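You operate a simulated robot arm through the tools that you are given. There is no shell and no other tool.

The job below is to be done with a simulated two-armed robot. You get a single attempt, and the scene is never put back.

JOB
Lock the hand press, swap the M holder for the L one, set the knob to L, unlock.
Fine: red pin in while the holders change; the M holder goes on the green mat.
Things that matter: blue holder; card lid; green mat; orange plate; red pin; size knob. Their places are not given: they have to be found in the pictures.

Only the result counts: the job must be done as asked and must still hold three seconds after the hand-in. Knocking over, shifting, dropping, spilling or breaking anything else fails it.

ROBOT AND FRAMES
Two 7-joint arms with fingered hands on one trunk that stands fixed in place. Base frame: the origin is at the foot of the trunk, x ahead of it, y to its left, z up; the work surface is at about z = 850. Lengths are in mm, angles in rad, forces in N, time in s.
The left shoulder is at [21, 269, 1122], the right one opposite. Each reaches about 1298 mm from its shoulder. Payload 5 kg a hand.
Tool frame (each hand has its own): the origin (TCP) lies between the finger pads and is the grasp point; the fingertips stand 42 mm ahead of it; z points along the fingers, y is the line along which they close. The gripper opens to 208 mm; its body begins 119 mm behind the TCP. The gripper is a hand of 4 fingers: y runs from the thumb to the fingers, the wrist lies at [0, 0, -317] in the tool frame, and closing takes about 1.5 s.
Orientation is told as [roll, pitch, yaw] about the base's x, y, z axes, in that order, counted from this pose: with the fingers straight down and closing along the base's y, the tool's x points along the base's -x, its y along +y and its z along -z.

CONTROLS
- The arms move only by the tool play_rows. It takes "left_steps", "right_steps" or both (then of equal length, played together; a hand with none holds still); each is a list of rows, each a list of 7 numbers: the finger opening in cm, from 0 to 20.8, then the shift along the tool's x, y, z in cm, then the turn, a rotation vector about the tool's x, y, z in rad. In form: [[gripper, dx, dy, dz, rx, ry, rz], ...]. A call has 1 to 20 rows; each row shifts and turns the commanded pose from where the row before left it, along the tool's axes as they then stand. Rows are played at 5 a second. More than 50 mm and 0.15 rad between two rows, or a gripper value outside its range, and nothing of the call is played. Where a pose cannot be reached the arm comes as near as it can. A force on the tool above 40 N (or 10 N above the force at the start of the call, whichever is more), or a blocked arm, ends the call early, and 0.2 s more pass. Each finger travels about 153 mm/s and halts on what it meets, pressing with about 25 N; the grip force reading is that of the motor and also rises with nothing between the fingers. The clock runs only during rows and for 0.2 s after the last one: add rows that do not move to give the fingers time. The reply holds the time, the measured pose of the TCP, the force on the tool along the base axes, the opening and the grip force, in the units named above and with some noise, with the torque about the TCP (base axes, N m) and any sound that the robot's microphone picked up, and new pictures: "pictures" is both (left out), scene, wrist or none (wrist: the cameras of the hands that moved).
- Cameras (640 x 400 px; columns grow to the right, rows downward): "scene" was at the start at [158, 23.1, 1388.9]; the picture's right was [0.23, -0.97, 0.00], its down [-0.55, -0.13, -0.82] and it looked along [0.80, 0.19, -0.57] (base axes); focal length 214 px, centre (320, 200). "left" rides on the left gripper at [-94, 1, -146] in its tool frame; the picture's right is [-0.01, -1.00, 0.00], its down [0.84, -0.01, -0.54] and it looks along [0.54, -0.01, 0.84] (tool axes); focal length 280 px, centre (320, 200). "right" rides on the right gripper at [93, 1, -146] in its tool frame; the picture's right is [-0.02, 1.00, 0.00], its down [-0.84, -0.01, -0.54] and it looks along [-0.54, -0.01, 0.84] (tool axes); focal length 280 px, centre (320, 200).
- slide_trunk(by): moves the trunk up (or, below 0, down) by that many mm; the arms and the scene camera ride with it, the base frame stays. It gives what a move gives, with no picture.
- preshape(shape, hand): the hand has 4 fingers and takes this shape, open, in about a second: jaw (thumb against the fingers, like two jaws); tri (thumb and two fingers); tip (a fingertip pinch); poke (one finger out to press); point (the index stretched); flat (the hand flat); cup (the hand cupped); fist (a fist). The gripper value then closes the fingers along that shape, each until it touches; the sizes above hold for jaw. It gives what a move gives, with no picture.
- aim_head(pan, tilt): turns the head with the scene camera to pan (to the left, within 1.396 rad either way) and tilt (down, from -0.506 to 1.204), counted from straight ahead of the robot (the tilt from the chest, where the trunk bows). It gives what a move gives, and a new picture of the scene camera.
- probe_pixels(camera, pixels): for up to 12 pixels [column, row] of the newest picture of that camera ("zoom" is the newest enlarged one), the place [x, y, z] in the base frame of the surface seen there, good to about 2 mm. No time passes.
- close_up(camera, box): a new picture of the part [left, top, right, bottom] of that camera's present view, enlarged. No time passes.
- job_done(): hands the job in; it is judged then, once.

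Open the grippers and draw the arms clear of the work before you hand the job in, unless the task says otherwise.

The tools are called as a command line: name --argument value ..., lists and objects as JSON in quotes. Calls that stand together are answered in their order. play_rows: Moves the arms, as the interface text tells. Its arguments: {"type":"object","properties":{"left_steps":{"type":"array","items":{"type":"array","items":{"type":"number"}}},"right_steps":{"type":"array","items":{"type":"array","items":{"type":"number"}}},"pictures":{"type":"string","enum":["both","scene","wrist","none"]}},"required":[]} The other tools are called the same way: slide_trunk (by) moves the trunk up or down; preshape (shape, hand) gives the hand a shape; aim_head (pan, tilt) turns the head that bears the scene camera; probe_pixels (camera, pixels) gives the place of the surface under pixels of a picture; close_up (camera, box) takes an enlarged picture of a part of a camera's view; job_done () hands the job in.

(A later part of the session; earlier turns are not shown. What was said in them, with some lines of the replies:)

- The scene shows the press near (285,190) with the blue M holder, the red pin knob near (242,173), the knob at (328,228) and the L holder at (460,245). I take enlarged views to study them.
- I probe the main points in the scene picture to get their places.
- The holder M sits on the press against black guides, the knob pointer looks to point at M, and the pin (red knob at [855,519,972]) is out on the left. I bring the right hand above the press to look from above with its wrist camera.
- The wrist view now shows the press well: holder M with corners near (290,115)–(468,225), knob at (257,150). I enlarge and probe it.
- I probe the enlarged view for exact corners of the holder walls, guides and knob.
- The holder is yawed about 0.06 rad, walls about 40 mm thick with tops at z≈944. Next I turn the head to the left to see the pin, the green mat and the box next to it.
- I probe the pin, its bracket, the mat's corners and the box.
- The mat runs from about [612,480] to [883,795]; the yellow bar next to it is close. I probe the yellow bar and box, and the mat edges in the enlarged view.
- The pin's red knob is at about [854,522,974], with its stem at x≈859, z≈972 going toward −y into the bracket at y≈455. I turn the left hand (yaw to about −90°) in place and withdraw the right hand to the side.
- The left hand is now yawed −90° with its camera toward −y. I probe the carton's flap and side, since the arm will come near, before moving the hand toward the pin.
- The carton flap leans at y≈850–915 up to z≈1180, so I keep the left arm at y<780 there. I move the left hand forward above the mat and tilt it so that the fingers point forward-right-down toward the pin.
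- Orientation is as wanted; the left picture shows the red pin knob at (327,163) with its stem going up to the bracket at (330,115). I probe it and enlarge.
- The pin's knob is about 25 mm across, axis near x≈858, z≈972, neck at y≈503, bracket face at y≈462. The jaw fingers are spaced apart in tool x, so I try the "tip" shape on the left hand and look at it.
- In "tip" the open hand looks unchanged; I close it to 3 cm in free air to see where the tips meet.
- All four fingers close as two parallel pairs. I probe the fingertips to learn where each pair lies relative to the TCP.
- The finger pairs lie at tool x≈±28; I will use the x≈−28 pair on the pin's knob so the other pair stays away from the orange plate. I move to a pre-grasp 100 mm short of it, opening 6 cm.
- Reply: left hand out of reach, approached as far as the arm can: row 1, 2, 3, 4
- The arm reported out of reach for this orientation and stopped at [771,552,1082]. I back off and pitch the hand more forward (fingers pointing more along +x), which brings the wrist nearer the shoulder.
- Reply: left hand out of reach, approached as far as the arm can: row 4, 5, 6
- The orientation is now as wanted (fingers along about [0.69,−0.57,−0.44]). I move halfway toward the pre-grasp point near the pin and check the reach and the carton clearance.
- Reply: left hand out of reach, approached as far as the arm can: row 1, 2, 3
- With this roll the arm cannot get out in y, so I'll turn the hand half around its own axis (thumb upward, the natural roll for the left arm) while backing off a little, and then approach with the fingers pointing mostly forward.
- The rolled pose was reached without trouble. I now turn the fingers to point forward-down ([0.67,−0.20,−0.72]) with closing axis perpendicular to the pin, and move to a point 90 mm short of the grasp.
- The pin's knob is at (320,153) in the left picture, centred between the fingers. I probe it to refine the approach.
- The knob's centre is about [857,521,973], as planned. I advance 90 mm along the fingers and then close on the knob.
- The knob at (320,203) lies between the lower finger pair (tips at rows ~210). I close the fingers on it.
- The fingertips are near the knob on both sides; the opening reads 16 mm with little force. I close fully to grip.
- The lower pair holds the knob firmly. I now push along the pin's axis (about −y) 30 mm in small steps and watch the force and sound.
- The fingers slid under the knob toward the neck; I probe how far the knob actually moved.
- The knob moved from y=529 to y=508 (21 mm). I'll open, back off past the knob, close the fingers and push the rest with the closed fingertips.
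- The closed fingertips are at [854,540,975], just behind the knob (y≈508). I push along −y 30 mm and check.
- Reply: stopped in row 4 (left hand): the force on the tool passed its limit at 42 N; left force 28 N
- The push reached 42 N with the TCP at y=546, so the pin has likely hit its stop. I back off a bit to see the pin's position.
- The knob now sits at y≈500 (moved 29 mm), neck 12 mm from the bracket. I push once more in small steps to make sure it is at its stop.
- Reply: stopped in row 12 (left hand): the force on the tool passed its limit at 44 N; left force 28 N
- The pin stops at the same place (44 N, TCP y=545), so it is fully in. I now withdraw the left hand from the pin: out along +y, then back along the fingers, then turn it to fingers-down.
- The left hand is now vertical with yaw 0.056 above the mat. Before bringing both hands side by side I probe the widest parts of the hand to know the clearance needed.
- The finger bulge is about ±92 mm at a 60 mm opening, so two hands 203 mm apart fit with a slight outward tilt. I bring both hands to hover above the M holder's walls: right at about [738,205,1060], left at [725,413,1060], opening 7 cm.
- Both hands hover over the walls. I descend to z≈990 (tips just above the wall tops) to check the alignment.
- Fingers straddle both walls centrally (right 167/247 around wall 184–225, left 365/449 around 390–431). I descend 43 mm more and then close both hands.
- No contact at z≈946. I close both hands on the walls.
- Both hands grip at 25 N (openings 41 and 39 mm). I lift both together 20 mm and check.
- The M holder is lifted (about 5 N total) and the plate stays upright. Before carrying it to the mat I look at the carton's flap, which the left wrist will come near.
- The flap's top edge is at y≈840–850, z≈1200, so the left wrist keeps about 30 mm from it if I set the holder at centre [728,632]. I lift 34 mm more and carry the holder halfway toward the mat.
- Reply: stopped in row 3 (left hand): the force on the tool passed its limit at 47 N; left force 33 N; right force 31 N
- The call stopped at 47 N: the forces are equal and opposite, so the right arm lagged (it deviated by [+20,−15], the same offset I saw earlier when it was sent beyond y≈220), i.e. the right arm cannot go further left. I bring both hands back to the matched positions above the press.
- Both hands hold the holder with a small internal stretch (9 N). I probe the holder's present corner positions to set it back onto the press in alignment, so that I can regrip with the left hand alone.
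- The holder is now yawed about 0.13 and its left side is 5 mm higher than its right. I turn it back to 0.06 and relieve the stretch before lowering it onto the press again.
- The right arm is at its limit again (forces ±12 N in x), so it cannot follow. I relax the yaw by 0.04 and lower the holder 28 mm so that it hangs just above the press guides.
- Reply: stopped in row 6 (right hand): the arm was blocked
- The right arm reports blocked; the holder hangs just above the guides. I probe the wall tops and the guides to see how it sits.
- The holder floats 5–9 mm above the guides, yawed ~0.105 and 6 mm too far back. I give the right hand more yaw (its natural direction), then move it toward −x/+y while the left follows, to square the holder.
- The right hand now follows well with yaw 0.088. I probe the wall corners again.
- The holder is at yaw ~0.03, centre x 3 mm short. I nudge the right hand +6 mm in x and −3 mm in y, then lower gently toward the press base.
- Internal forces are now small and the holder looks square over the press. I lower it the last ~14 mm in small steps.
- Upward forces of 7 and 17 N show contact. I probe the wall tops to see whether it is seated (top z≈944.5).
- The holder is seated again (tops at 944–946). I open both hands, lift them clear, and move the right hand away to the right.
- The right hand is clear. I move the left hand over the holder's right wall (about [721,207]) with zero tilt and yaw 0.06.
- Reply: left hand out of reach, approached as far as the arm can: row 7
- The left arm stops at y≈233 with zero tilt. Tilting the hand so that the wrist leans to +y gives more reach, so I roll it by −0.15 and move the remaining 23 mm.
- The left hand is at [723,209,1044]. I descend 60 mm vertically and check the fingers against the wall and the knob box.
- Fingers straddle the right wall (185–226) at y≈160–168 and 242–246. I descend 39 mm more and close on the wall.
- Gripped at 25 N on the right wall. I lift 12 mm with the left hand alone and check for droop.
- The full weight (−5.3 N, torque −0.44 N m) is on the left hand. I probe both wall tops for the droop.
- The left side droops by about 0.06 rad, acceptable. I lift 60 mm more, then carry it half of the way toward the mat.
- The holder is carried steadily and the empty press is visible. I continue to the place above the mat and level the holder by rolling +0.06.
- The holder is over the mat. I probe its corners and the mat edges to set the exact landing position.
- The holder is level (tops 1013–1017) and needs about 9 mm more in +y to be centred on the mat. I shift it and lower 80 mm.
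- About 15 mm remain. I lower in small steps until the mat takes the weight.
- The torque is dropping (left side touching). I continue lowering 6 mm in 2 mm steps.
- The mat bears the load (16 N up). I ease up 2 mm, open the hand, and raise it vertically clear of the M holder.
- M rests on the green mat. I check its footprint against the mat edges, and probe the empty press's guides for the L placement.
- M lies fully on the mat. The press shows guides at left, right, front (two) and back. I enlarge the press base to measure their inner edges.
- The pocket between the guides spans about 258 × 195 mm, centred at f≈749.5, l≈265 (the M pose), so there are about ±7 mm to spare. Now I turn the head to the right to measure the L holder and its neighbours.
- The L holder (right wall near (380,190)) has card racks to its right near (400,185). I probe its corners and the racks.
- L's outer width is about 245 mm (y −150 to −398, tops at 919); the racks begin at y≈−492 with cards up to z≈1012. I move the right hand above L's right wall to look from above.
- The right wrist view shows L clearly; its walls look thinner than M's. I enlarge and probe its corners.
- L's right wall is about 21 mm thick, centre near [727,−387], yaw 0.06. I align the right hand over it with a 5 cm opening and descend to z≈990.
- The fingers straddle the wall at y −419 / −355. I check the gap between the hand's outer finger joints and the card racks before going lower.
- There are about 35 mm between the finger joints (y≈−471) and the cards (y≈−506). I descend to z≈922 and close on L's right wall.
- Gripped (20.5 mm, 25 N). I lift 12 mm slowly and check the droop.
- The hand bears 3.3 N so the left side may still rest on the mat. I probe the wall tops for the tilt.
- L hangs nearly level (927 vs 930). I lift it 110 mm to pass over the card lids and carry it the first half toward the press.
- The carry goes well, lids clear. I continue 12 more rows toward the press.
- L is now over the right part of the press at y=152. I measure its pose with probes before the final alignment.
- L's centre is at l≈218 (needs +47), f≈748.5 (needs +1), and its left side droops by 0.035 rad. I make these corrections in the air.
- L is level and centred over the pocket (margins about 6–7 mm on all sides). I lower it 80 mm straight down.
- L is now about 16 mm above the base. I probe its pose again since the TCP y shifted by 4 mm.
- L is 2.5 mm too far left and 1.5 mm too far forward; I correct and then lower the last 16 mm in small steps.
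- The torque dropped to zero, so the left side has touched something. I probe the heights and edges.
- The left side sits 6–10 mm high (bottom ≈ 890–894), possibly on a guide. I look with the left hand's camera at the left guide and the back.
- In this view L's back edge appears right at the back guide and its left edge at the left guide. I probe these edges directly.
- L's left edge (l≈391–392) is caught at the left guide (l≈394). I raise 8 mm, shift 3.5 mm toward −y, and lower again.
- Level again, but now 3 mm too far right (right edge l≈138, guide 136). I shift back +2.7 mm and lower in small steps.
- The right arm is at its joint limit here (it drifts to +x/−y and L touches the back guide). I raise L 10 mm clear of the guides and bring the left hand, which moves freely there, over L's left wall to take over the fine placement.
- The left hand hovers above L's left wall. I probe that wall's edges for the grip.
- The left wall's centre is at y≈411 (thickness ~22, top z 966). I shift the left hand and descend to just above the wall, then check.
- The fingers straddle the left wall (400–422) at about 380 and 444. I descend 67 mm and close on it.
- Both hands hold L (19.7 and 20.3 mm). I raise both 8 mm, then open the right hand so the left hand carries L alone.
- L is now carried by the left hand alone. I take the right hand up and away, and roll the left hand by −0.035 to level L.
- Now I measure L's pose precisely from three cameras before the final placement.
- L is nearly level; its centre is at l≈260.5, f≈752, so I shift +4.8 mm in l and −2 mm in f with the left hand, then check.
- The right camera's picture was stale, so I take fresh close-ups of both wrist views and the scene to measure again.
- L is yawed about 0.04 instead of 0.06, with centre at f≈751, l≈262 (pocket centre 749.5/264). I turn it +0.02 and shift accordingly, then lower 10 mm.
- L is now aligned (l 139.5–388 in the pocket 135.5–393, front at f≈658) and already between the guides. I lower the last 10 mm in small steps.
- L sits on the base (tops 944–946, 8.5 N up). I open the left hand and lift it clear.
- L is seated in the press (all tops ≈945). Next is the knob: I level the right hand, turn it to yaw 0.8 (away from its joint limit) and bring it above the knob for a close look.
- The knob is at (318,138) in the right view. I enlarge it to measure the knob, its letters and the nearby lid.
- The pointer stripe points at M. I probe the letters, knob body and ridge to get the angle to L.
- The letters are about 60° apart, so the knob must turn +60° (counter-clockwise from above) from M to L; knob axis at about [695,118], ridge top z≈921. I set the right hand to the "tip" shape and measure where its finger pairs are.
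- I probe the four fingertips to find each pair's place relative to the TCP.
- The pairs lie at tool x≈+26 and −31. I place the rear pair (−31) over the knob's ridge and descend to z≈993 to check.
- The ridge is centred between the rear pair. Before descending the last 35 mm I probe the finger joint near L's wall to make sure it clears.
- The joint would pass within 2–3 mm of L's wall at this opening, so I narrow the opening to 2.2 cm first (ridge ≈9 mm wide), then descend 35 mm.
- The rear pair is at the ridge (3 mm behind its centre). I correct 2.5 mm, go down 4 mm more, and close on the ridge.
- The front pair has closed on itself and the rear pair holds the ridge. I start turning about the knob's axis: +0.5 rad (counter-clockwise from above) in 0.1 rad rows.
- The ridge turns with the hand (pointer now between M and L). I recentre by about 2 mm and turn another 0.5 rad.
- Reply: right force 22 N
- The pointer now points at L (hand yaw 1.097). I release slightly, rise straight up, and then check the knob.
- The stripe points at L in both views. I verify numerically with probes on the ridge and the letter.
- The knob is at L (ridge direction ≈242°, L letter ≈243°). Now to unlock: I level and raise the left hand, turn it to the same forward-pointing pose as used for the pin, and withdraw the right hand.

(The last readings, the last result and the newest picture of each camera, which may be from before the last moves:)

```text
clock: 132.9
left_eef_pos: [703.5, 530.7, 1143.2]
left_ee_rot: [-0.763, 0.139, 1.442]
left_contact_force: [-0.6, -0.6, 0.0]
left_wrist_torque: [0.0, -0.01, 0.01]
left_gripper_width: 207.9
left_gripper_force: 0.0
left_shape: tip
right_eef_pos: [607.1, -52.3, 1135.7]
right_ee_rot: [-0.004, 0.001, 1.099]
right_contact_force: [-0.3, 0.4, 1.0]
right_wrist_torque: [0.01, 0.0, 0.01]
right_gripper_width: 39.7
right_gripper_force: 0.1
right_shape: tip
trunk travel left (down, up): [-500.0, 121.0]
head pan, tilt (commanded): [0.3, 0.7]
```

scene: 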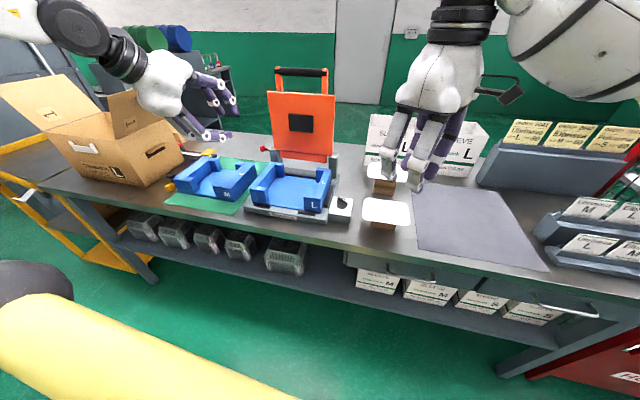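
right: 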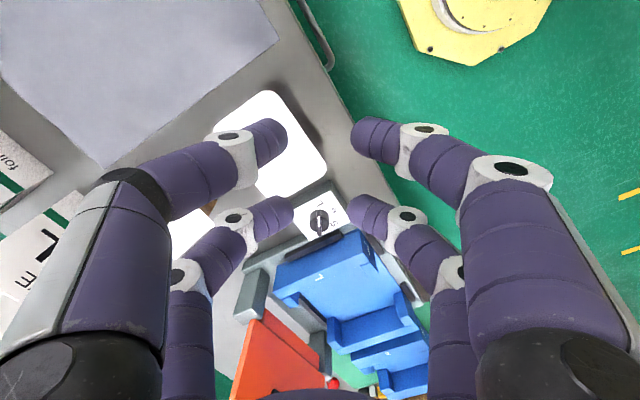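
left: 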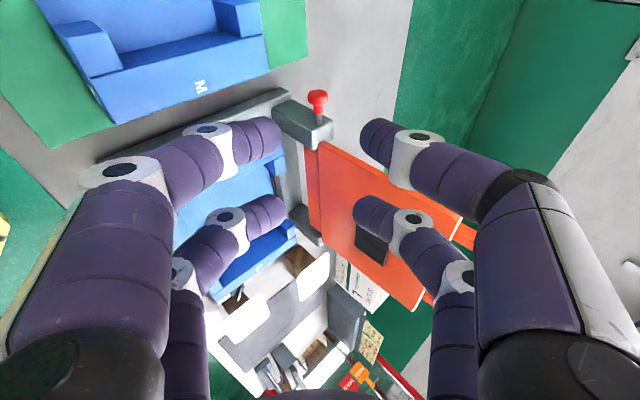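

The left hand has the pin pose again; I close it to 5 cm and move to 100 mm short of the pin's knob, then probe the pin.

play_rows --left_steps '[[5, 0, 0, 0, 0, 0, 0], [5, 0, 0, 0, 0, 0, 0], [5, 0, 0, 0, 0, 0, 0], [5, 0, 0, 0, 0, 0, 0], [5, 0, 0, 0, 0, 0, 0], [5, -0.767, 0.053, 3.56, 0, 0, 0], [5, -0.767, 0.053, 3.56, 0, 0, 0], [5, -0.767, 0.053, 3.56, 0, 0, 0], [5, 0, 0, 0, 0, 0, 0], [5, 0, 0, 0, 0, 0, 0]]' --pictures "both"

close_up --camera "left" --box '[240, 120, 400, 260]'

```text
clock: 135.1
left_eef_pos: [777.6, 533.2, 1062.7]
left_ee_rot: [-0.763, 0.139, 1.444]
left_contact_force: [-0.7, 0.9, -0.5]
left_wrist_torque: [0.03, -0.07, 0.04]
left_gripper_width: 50.4
left_gripper_force: 0.0
left_shape: tip
right_eef_pos: [608.0, -51.1, 1135.8]
right_ee_rot: [-0.001, 0.002, 1.097]
right_contact_force: [-0.8, 0.1, -0.3]
right_wrist_torque: [0.0, 0.03, 0.0]
right_gripper_width: 39.6
right_gripper_force: 0.0
right_shape: tip
trunk travel left (down, up): [-500.0, 121.0]
head pan, tilt (commanded): [0.3, 0.7]
```

scene: 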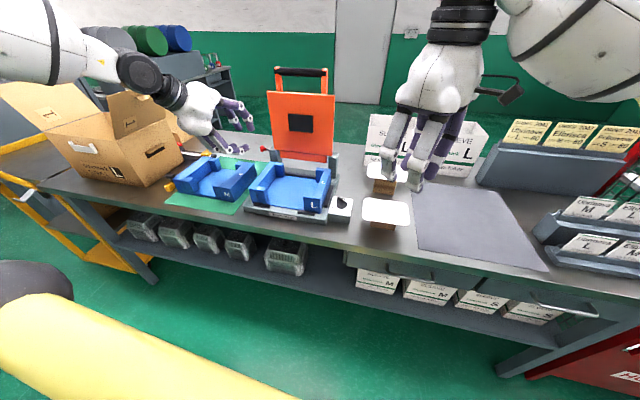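
left: 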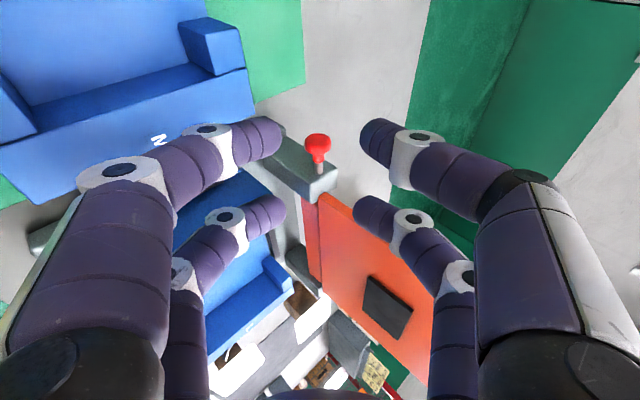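

```text
2.86 times, centred on (320, 190) of left
```

zoom: 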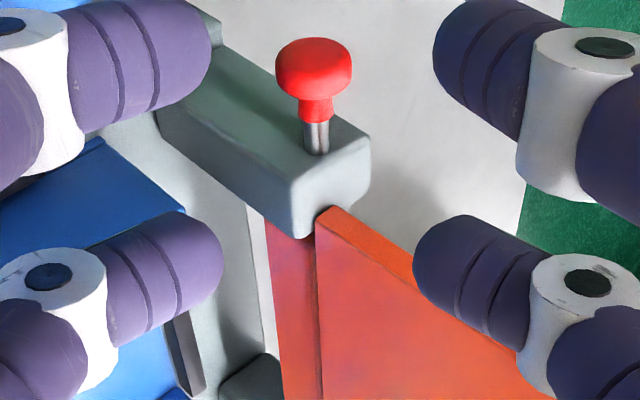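

I probe the knob, neck and stem of the pin in this view.

probe_pixels --camera "zoom" --pixels '[[314, 60], [290, 70], [338, 70], [315, 90], [315, 108], [316, 118], [317, 135], [318, 150], [300, 85], [330, 85]]'

```text
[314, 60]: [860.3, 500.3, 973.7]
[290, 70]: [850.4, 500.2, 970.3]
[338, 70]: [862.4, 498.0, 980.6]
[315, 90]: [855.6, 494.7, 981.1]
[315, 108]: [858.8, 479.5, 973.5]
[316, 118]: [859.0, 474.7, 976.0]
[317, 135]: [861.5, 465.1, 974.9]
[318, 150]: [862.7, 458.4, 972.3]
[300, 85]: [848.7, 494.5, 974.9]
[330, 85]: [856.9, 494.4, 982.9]
```

The neck is at y≈474–484, axis near x≈861, z≈972. I advance 101 mm so the pair straddles the neck, without touching.

play_rows --left_steps '[[5, 0, 0.017, 3.36, 0, 0, 0], [5, 0, 0.017, 3.36, 0, 0, 0], [5, 0, 0.017, 3.36, 0, 0, 0], [5, 0, 0, 0, 0, 0, 0], [5, 0, 0, 0, 0, 0, 0]]' --pictures "both"

close_up --camera "left" --box '[240, 120, 400, 260]'

close_up --camera "scene" --box '[210, 110, 310, 200]'

```text
clock: 136.3
left_eef_pos: [842.8, 514.8, 991.1]
left_ee_rot: [-0.763, 0.137, 1.443]
left_contact_force: [-0.3, 0.1, -0.6]
left_wrist_torque: [0.0, -0.01, 0.04]
left_gripper_width: 50.3
left_gripper_force: 0.1
left_shape: tip
right_eef_pos: [607.2, -52.1, 1134.4]
right_ee_rot: [-0.001, 0.002, 1.099]
right_contact_force: [0.4, 0.5, -0.5]
right_wrist_torque: [0.01, 0.02, 0.0]
right_gripper_width: 39.7
right_gripper_force: 0.0
right_shape: tip
trunk travel left (down, up): [-500.0, 121.0]
head pan, tilt (commanded): [0.3, 0.7]
```

scene: 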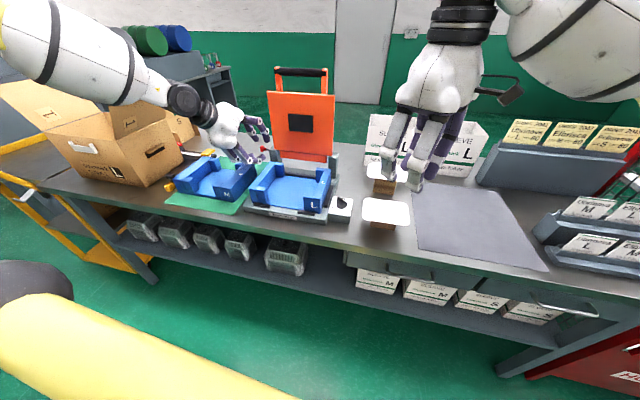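
left: 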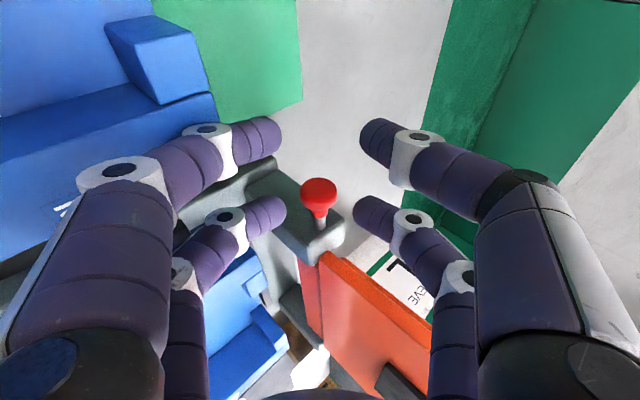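

```text
2.86 times, centred on (320, 190) of left
```

zoom: 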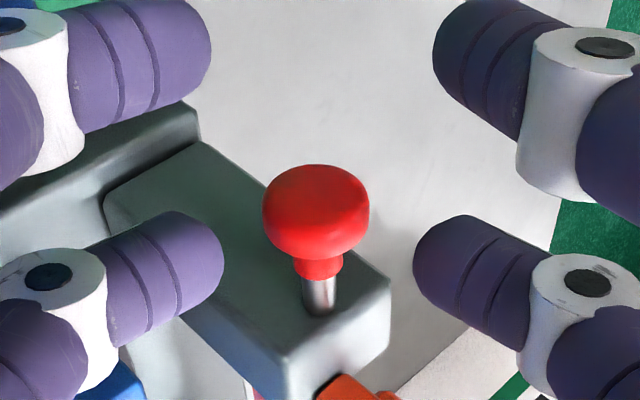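

```text
4.44 times, centred on (260, 155) of scene
```

zoom: 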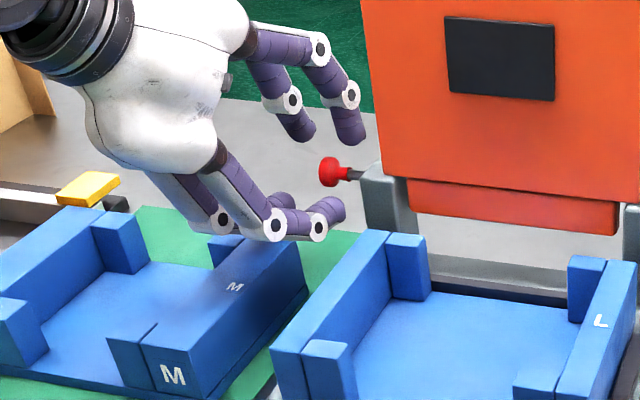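

The pair straddles the neck just behind the red knob, with the fingers above the M holder. I close the fingers around the neck.

play_rows --left_steps '[[4, 0, 0, 0, 0, 0, 0], [3, 0, 0, 0, 0, 0, 0], [2, 0, 0, 0, 0, 0, 0], [1, 0, 0, 0, 0, 0, 0], [0, 0, 0, 0, 0, 0, 0], [0, 0, 0, 0, 0, 0, 0], [0, 0, 0, 0, 0, 0, 0]]' --pictures "wrist"

close_up --camera "left" --box '[240, 120, 400, 260]'

```text
clock: 137.9
left_eef_pos: [843.0, 514.4, 990.8]
left_ee_rot: [-0.765, 0.138, 1.442]
left_contact_force: [0.1, -0.3, 1.4]
left_wrist_torque: [-0.12, -0.05, 0.1]
left_gripper_width: 0.0
left_gripper_force: 25.3
left_shape: tip
right_eef_pos: [606.4, -52.5, 1136.1]
right_ee_rot: [-0.003, -0.001, 1.099]
right_contact_force: [-0.2, 0.6, -0.1]
right_wrist_torque: [0.05, 0.0, 0.01]
right_gripper_width: 39.6
right_gripper_force: 0.0
right_shape: tip
trunk travel left (down, up): [-500.0, 121.0]
head pan, tilt (commanded): [0.3, 0.7]
```

left: 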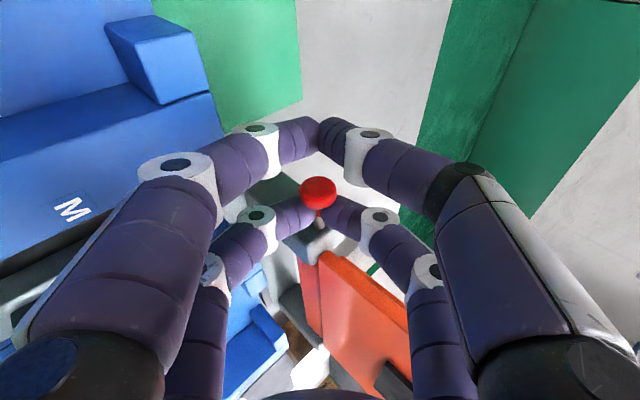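

```text
2.86 times, centred on (320, 190) of left
```

zoom: 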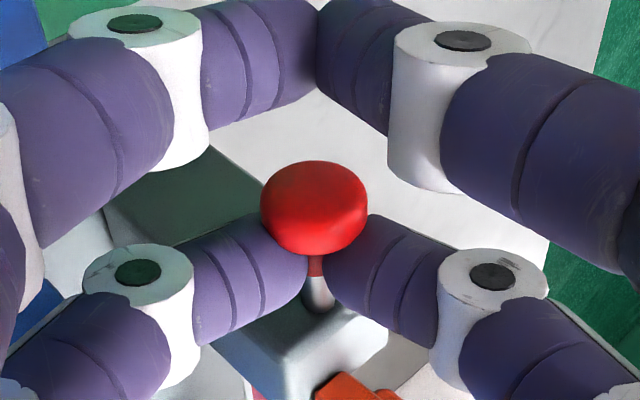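

The fingers grip the neck behind the knob. I pull along +y 30 mm in three steps.

play_rows --left_steps '[[0, -0.973, 0.041, -0.227, 0, 0, 0], [0, -0.973, 0.041, -0.227, 0, 0, 0], [0, -0.973, 0.041, -0.227, 0, 0, 0], [0, 0, 0, 0, 0, 0, 0]]' --pictures "both"

close_up --camera "left" --box '[240, 120, 400, 260]'

probe_pixels --camera "zoom" --pixels '[[314, 195], [290, 195], [335, 195], [318, 265], [320, 300], [320, 330]]'

```text
clock: 138.9
left_eef_pos: [841.2, 544.8, 991.5]
left_ee_rot: [-0.766, 0.139, 1.444]
left_contact_force: [-1.6, -2.1, 3.6]
left_wrist_torque: [-0.25, -0.1, 0.0]
left_gripper_width: 0.0
left_gripper_force: 24.7
left_shape: tip
right_eef_pos: [606.3, -52.8, 1134.3]
right_ee_rot: [-0.004, -0.001, 1.098]
right_contact_force: [0.4, 0.1, 1.1]
right_wrist_torque: [-0.01, -0.01, -0.01]
right_gripper_width: 39.6
right_gripper_force: 0.1
right_shape: tip
trunk travel left (down, up): [-500.0, 121.0]
head pan, tilt (commanded): [0.3, 0.7]
```

scene: 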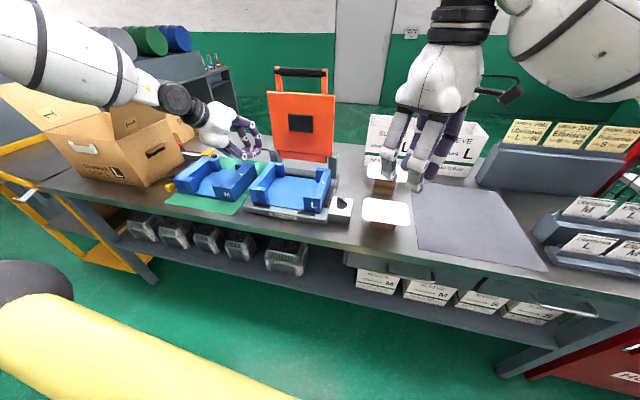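
left: 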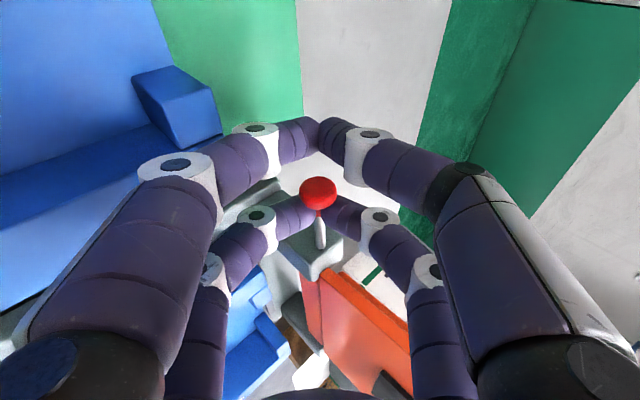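

```text
2.86 times, centred on (320, 190) of left
```

zoom: 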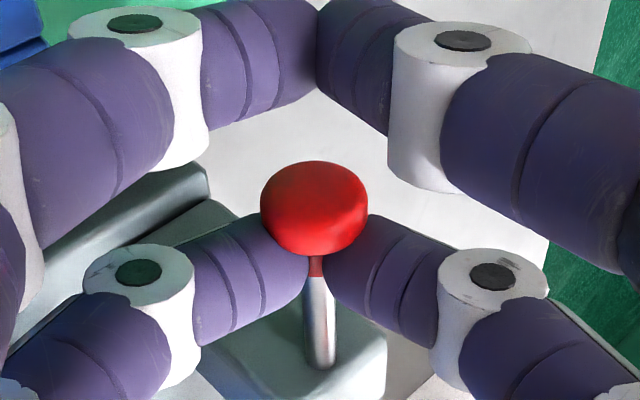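

```text
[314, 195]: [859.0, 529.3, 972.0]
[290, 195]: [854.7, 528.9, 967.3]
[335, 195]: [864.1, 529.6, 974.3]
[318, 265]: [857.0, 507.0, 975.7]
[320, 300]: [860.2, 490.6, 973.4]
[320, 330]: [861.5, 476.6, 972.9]
```

The knob is back at y≈529, its original out position. I pull 2 mm more, gently, to feel whether it is at its stop.

play_rows --left_steps '[[0, -0.195, 0.008, -0.045, 0, 0, 0], [0, 0, 0, 0, 0, 0, 0]]' --pictures "wrist"

close_up --camera "left" --box '[240, 120, 400, 260]'

probe_pixels --camera "zoom" --pixels '[[314, 195], [290, 195], [335, 195], [314, 185], [318, 265]]'

```text
clock: 139.5
left_eef_pos: [841.3, 545.2, 990.0]
left_ee_rot: [-0.766, 0.138, 1.442]
left_contact_force: [-3.5, -10.5, 2.9]
left_wrist_torque: [-0.37, -0.02, -0.17]
left_gripper_width: 0.0
left_gripper_force: 26.0
left_shape: tip
right_eef_pos: [608.1, -52.4, 1135.0]
right_ee_rot: [-0.003, 0.001, 1.098]
right_contact_force: [0.0, 0.4, 0.0]
right_wrist_torque: [-0.02, 0.01, -0.01]
right_gripper_width: 39.7
right_gripper_force: 0.0
right_shape: tip
trunk travel left (down, up): [-500.0, 121.0]
head pan, tilt (commanded): [0.3, 0.7]
```

left: 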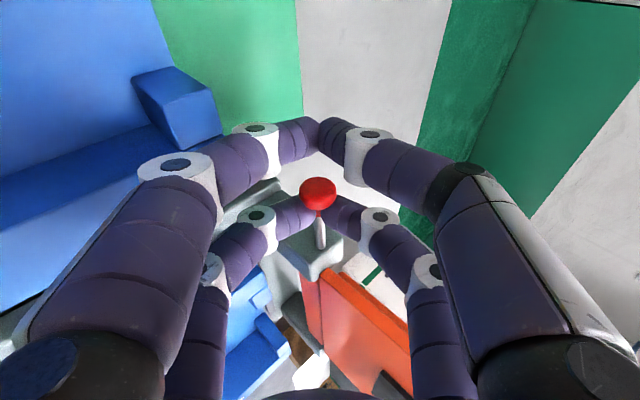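

```text
2.86 times, centred on (320, 190) of left
```

zoom: 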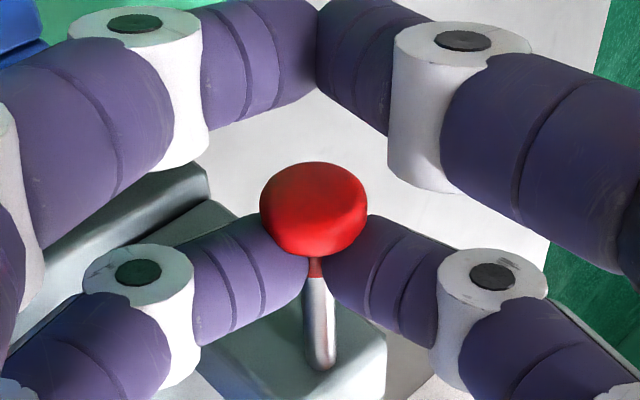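

```text
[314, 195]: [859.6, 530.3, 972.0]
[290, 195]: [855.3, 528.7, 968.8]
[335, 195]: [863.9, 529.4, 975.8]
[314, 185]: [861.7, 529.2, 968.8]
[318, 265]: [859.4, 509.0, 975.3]
```

At +2 mm the force rises to 10 N, so the pin is at its out stop. I open the fingers and retreat back along the finger direction.

play_rows --left_steps '[[1, 0, 0, 0, 0, 0, 0], [3, 0, 0, 0, 0, 0, 0], [5, 0, 0, 0, 0, 0, 0], [5, 0, 0, 0, 0, 0, 0], [5, 0, 0, -2, 0, 0, 0], [5, 0, 0, -4, 0, 0, 0], [5, 0, 0, -4, 0, 0, 0], [5, 0, 0, -4, 0, 0, 0], [5, 0, 0, 0, 0, 0, 0]]' --pictures "both"

close_up --camera "left" --box '[240, 60, 400, 200]'

close_up --camera "scene" --box '[160, 100, 360, 240]'

```text
clock: 141.5
left_eef_pos: [748.1, 572.0, 1088.8]
left_ee_rot: [-0.765, 0.137, 1.443]
left_contact_force: [1.2, 0.5, -1.0]
left_wrist_torque: [-0.01, 0.01, -0.01]
left_gripper_width: 49.7
left_gripper_force: 0.0
left_shape: tip
right_eef_pos: [608.2, -50.6, 1133.9]
right_ee_rot: [-0.004, 0.001, 1.098]
right_contact_force: [-0.3, 0.6, -1.1]
right_wrist_torque: [0.0, 0.08, -0.01]
right_gripper_width: 39.5
right_gripper_force: 0.1
right_shape: tip
trunk travel left (down, up): [-500.0, 121.0]
head pan, tilt (commanded): [0.3, 0.7]
```

scene: 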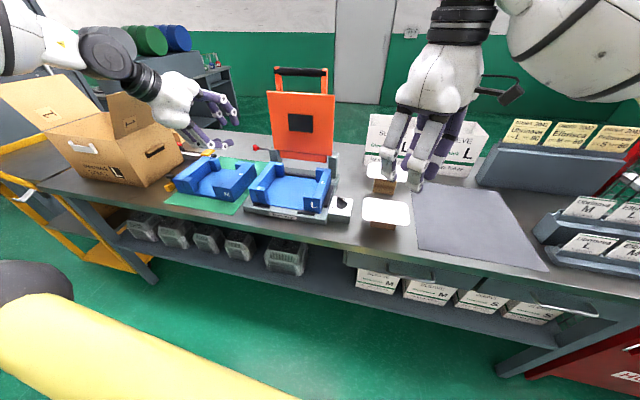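
left: 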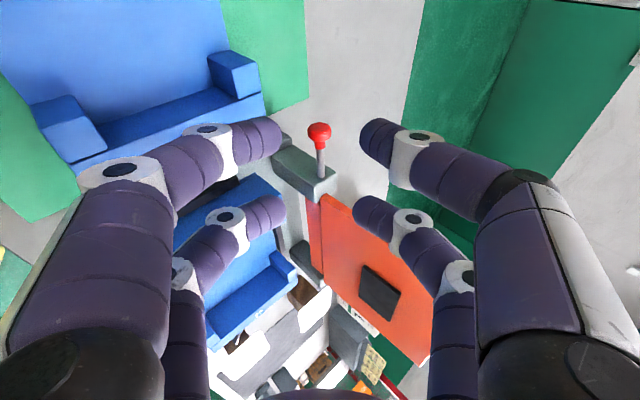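

```text
2.86 times, centred on (320, 130) of left
```

zoom: 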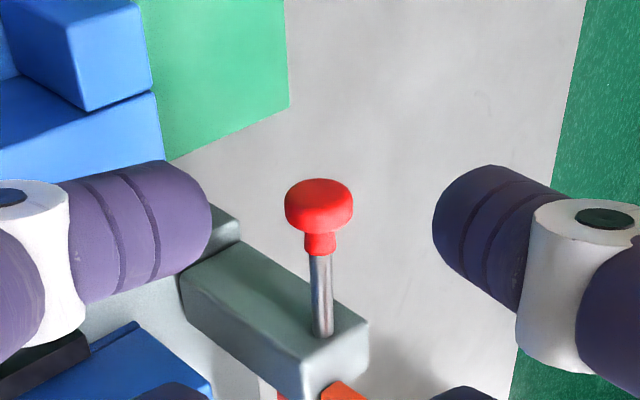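

```text
2.86 times, centred on (260, 170) of scene
```

zoom: 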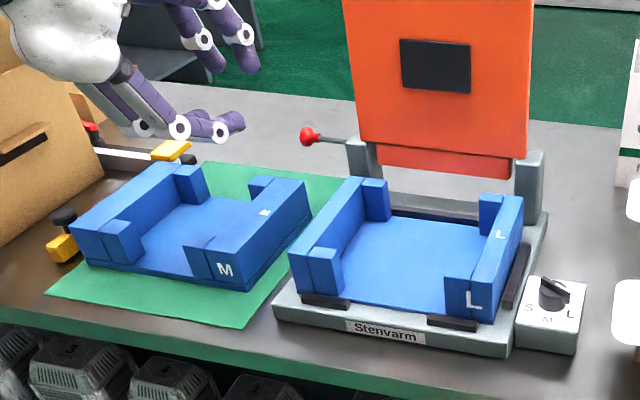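

Everything is as asked: pin out, L in the press, M on the mat, knob at L. I draw both arms back and open the grippers.

play_rows --left_steps '[[6, 1.29, 1.69, -4.14, 0, 0, 0], [6, 1.29, 1.69, -4.14, 0, 0, 0], [6, 1.29, 1.69, -4.14, 0, 0, 0], [6, 1.29, 1.69, -4.14, 0, 0, 0], [10, 1.29, 1.69, -4.14, 0, 0, 0], [15, 1.29, 1.69, -4.14, 0, 0, 0], [20, 0, 0, 0, 0, 0, 0], [20, 0, 0, 0, 0, 0, 0], [20, 0, 0, 0, 0, 0, 0], [20, 0, 0, 0, 0, 0, 0]]' --right_steps '[[6, 3.83, 0.9, -1.3, 0, 0, 0], [6, 3.83, 0.9, -1.3, 0, 0, 0], [6, 3.83, 0.9, -1.3, 0, 0, 0], [6, 3.83, 0.9, -1.3, 0, 0, 0], [10, 3.83, 0.9, -1.3, 0, 0, 0], [15, 0, 0, 0, 0, 0, 0], [20, 0, 0, 0, 0, 0, 0], [20, 0, 0, 0, 0, 0, 0], [20, 0, 0, 0, 0, 0, 0], [20, 0, 0, 0, 0, 0, 0]]' --pictures "both"

aim_head --pan 0.2 --tilt 0.7

close_up --camera "scene" --box '[180, 100, 480, 270]'

```text
clock: 143.7
left_eef_pos: [495.6, 542.3, 1210.6]
left_ee_rot: [-0.763, 0.137, 1.444]
left_contact_force: [0.1, 0.6, -0.3]
left_wrist_torque: [-0.01, 0.01, -0.01]
left_gripper_width: 199.9
left_gripper_force: 0.0
left_shape: tip
right_eef_pos: [481.3, -203.1, 1199.6]
right_ee_rot: [-0.003, 0.0, 1.098]
right_contact_force: [-0.4, 0.1, 0.5]
right_wrist_torque: [-0.01, 0.0, -0.03]
right_gripper_width: 199.9
right_gripper_force: 0.1
right_shape: tip
trunk travel left (down, up): [-500.0, 121.0]
head pan, tilt (commanded): [0.3, 0.7]
```

scene: 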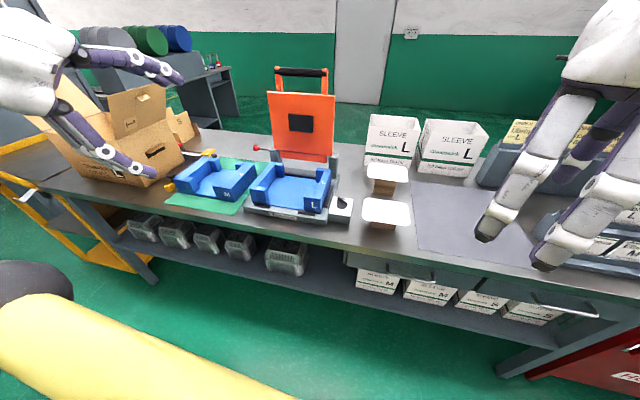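
right: 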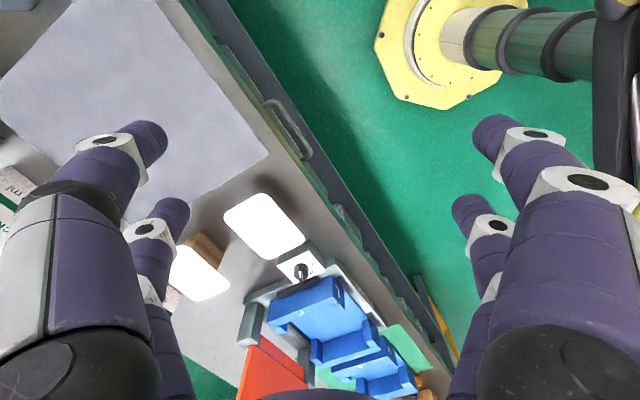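
left: 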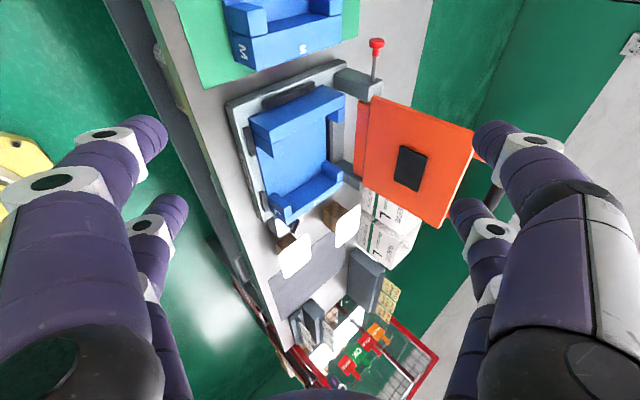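

```text
clock: 144.3
left_eef_pos: [494.6, 542.0, 1210.4]
left_ee_rot: [-0.763, 0.139, 1.443]
left_contact_force: [0.3, 0.2, 0.3]
left_wrist_torque: [-0.01, -0.06, -0.01]
left_gripper_width: 199.6
left_gripper_force: 0.0
left_shape: tip
right_eef_pos: [480.2, -203.0, 1201.1]
right_ee_rot: [-0.004, 0.001, 1.098]
right_contact_force: [-0.3, -0.5, -0.3]
right_wrist_torque: [-0.04, -0.01, -0.02]
right_gripper_width: 200.0
right_gripper_force: 0.1
right_shape: tip
trunk travel left (down, up): [-500.0, 121.0]
head pan, tilt (commanded): [0.201, 0.7]
```

scene: 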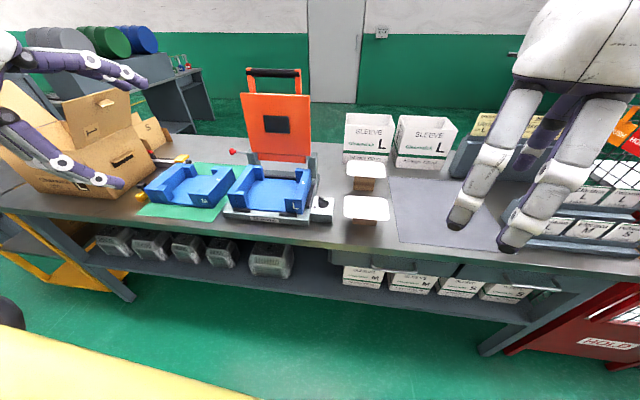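

```text
2.13 times, centred on (330, 185) of scene
```

zoom: 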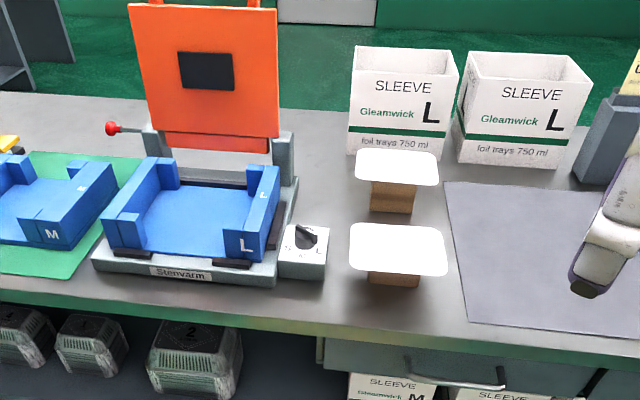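

Both arms are clear. I do a last check of L's seating, the pin, the mat holder and the lids.

close_up --camera "scene" --box '[215, 140, 335, 230]'

probe_pixels --camera "zoom" --pixels '[[75, 240], [110, 240], [200, 165], [430, 285], [510, 165], [95, 70], [150, 290], [430, 330], [350, 350], [300, 220]]'

close_up --camera "scene" --box '[120, 140, 250, 230]'

```text
4.44 times, centred on (275, 185) of scene
```

zoom: 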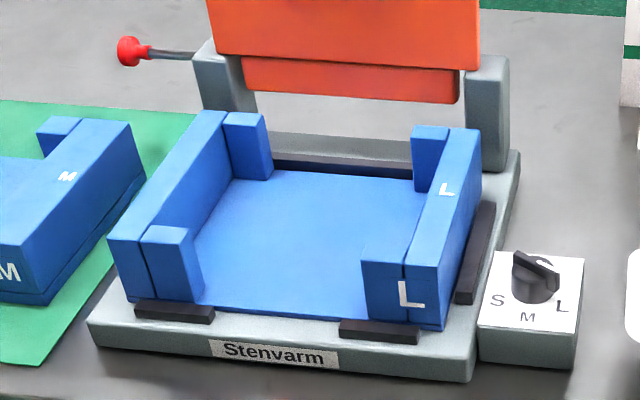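

```text
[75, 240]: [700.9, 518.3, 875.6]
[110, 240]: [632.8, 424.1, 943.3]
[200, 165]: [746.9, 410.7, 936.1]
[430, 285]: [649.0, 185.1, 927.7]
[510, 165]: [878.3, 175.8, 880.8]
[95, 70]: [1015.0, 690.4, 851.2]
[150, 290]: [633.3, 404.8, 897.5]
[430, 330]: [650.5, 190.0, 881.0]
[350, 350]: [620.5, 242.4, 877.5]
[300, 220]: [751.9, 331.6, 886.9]
```

```text
4.44 times, centred on (185, 185) of scene
```

zoom: 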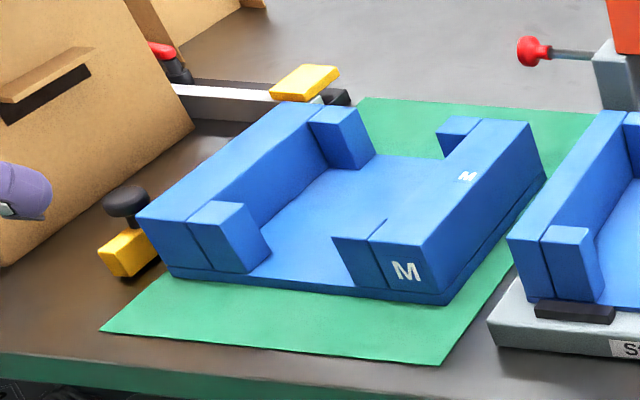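

L lies flat in the press within the guides and the knob points at L. The pin is out, M is fully on the green mat, the lids are untouched, and both arms are clear with open grippers. I hand the job in.

job_done

```text
The job is handed in.
```

I finished the job and handed it in; no verdict came back with the hand-in.

- **Lock:** I pushed the red pin in to its stop before moving any holder. It stayed in until both holders had been swapped and the knob was set.
- **M holder:** It is on the green mat, inside every edge, with about 8 mm to spare at the tightest corner.
- **L holder:** It sits flat in the press between the guides, with its wall tops level at about z = 945.
- **Knob:** It is turned from M to L. I measured the pointer at about 242°, against about 243° for L.
- **Unlock:** I pulled the pin back to its out stop, and the orange plate stayed upright.

The swap did not go in one pass:

- **M holder:** My first two-handed lift stopped on a force limit because the right arm could not reach far enough left. I set M back in the press and carried it to the mat with the left hand alone.
- **L holder:** It caught at the left guide and later brushed the back guide. I raised it and finished the placement with the left hand.

I saw nothing dropped or knocked over. The card lids, carton and racks look unmoved in the pictures, though I did not re-measure the lids at the end. Both grippers are open and the arms are clear of the bench.
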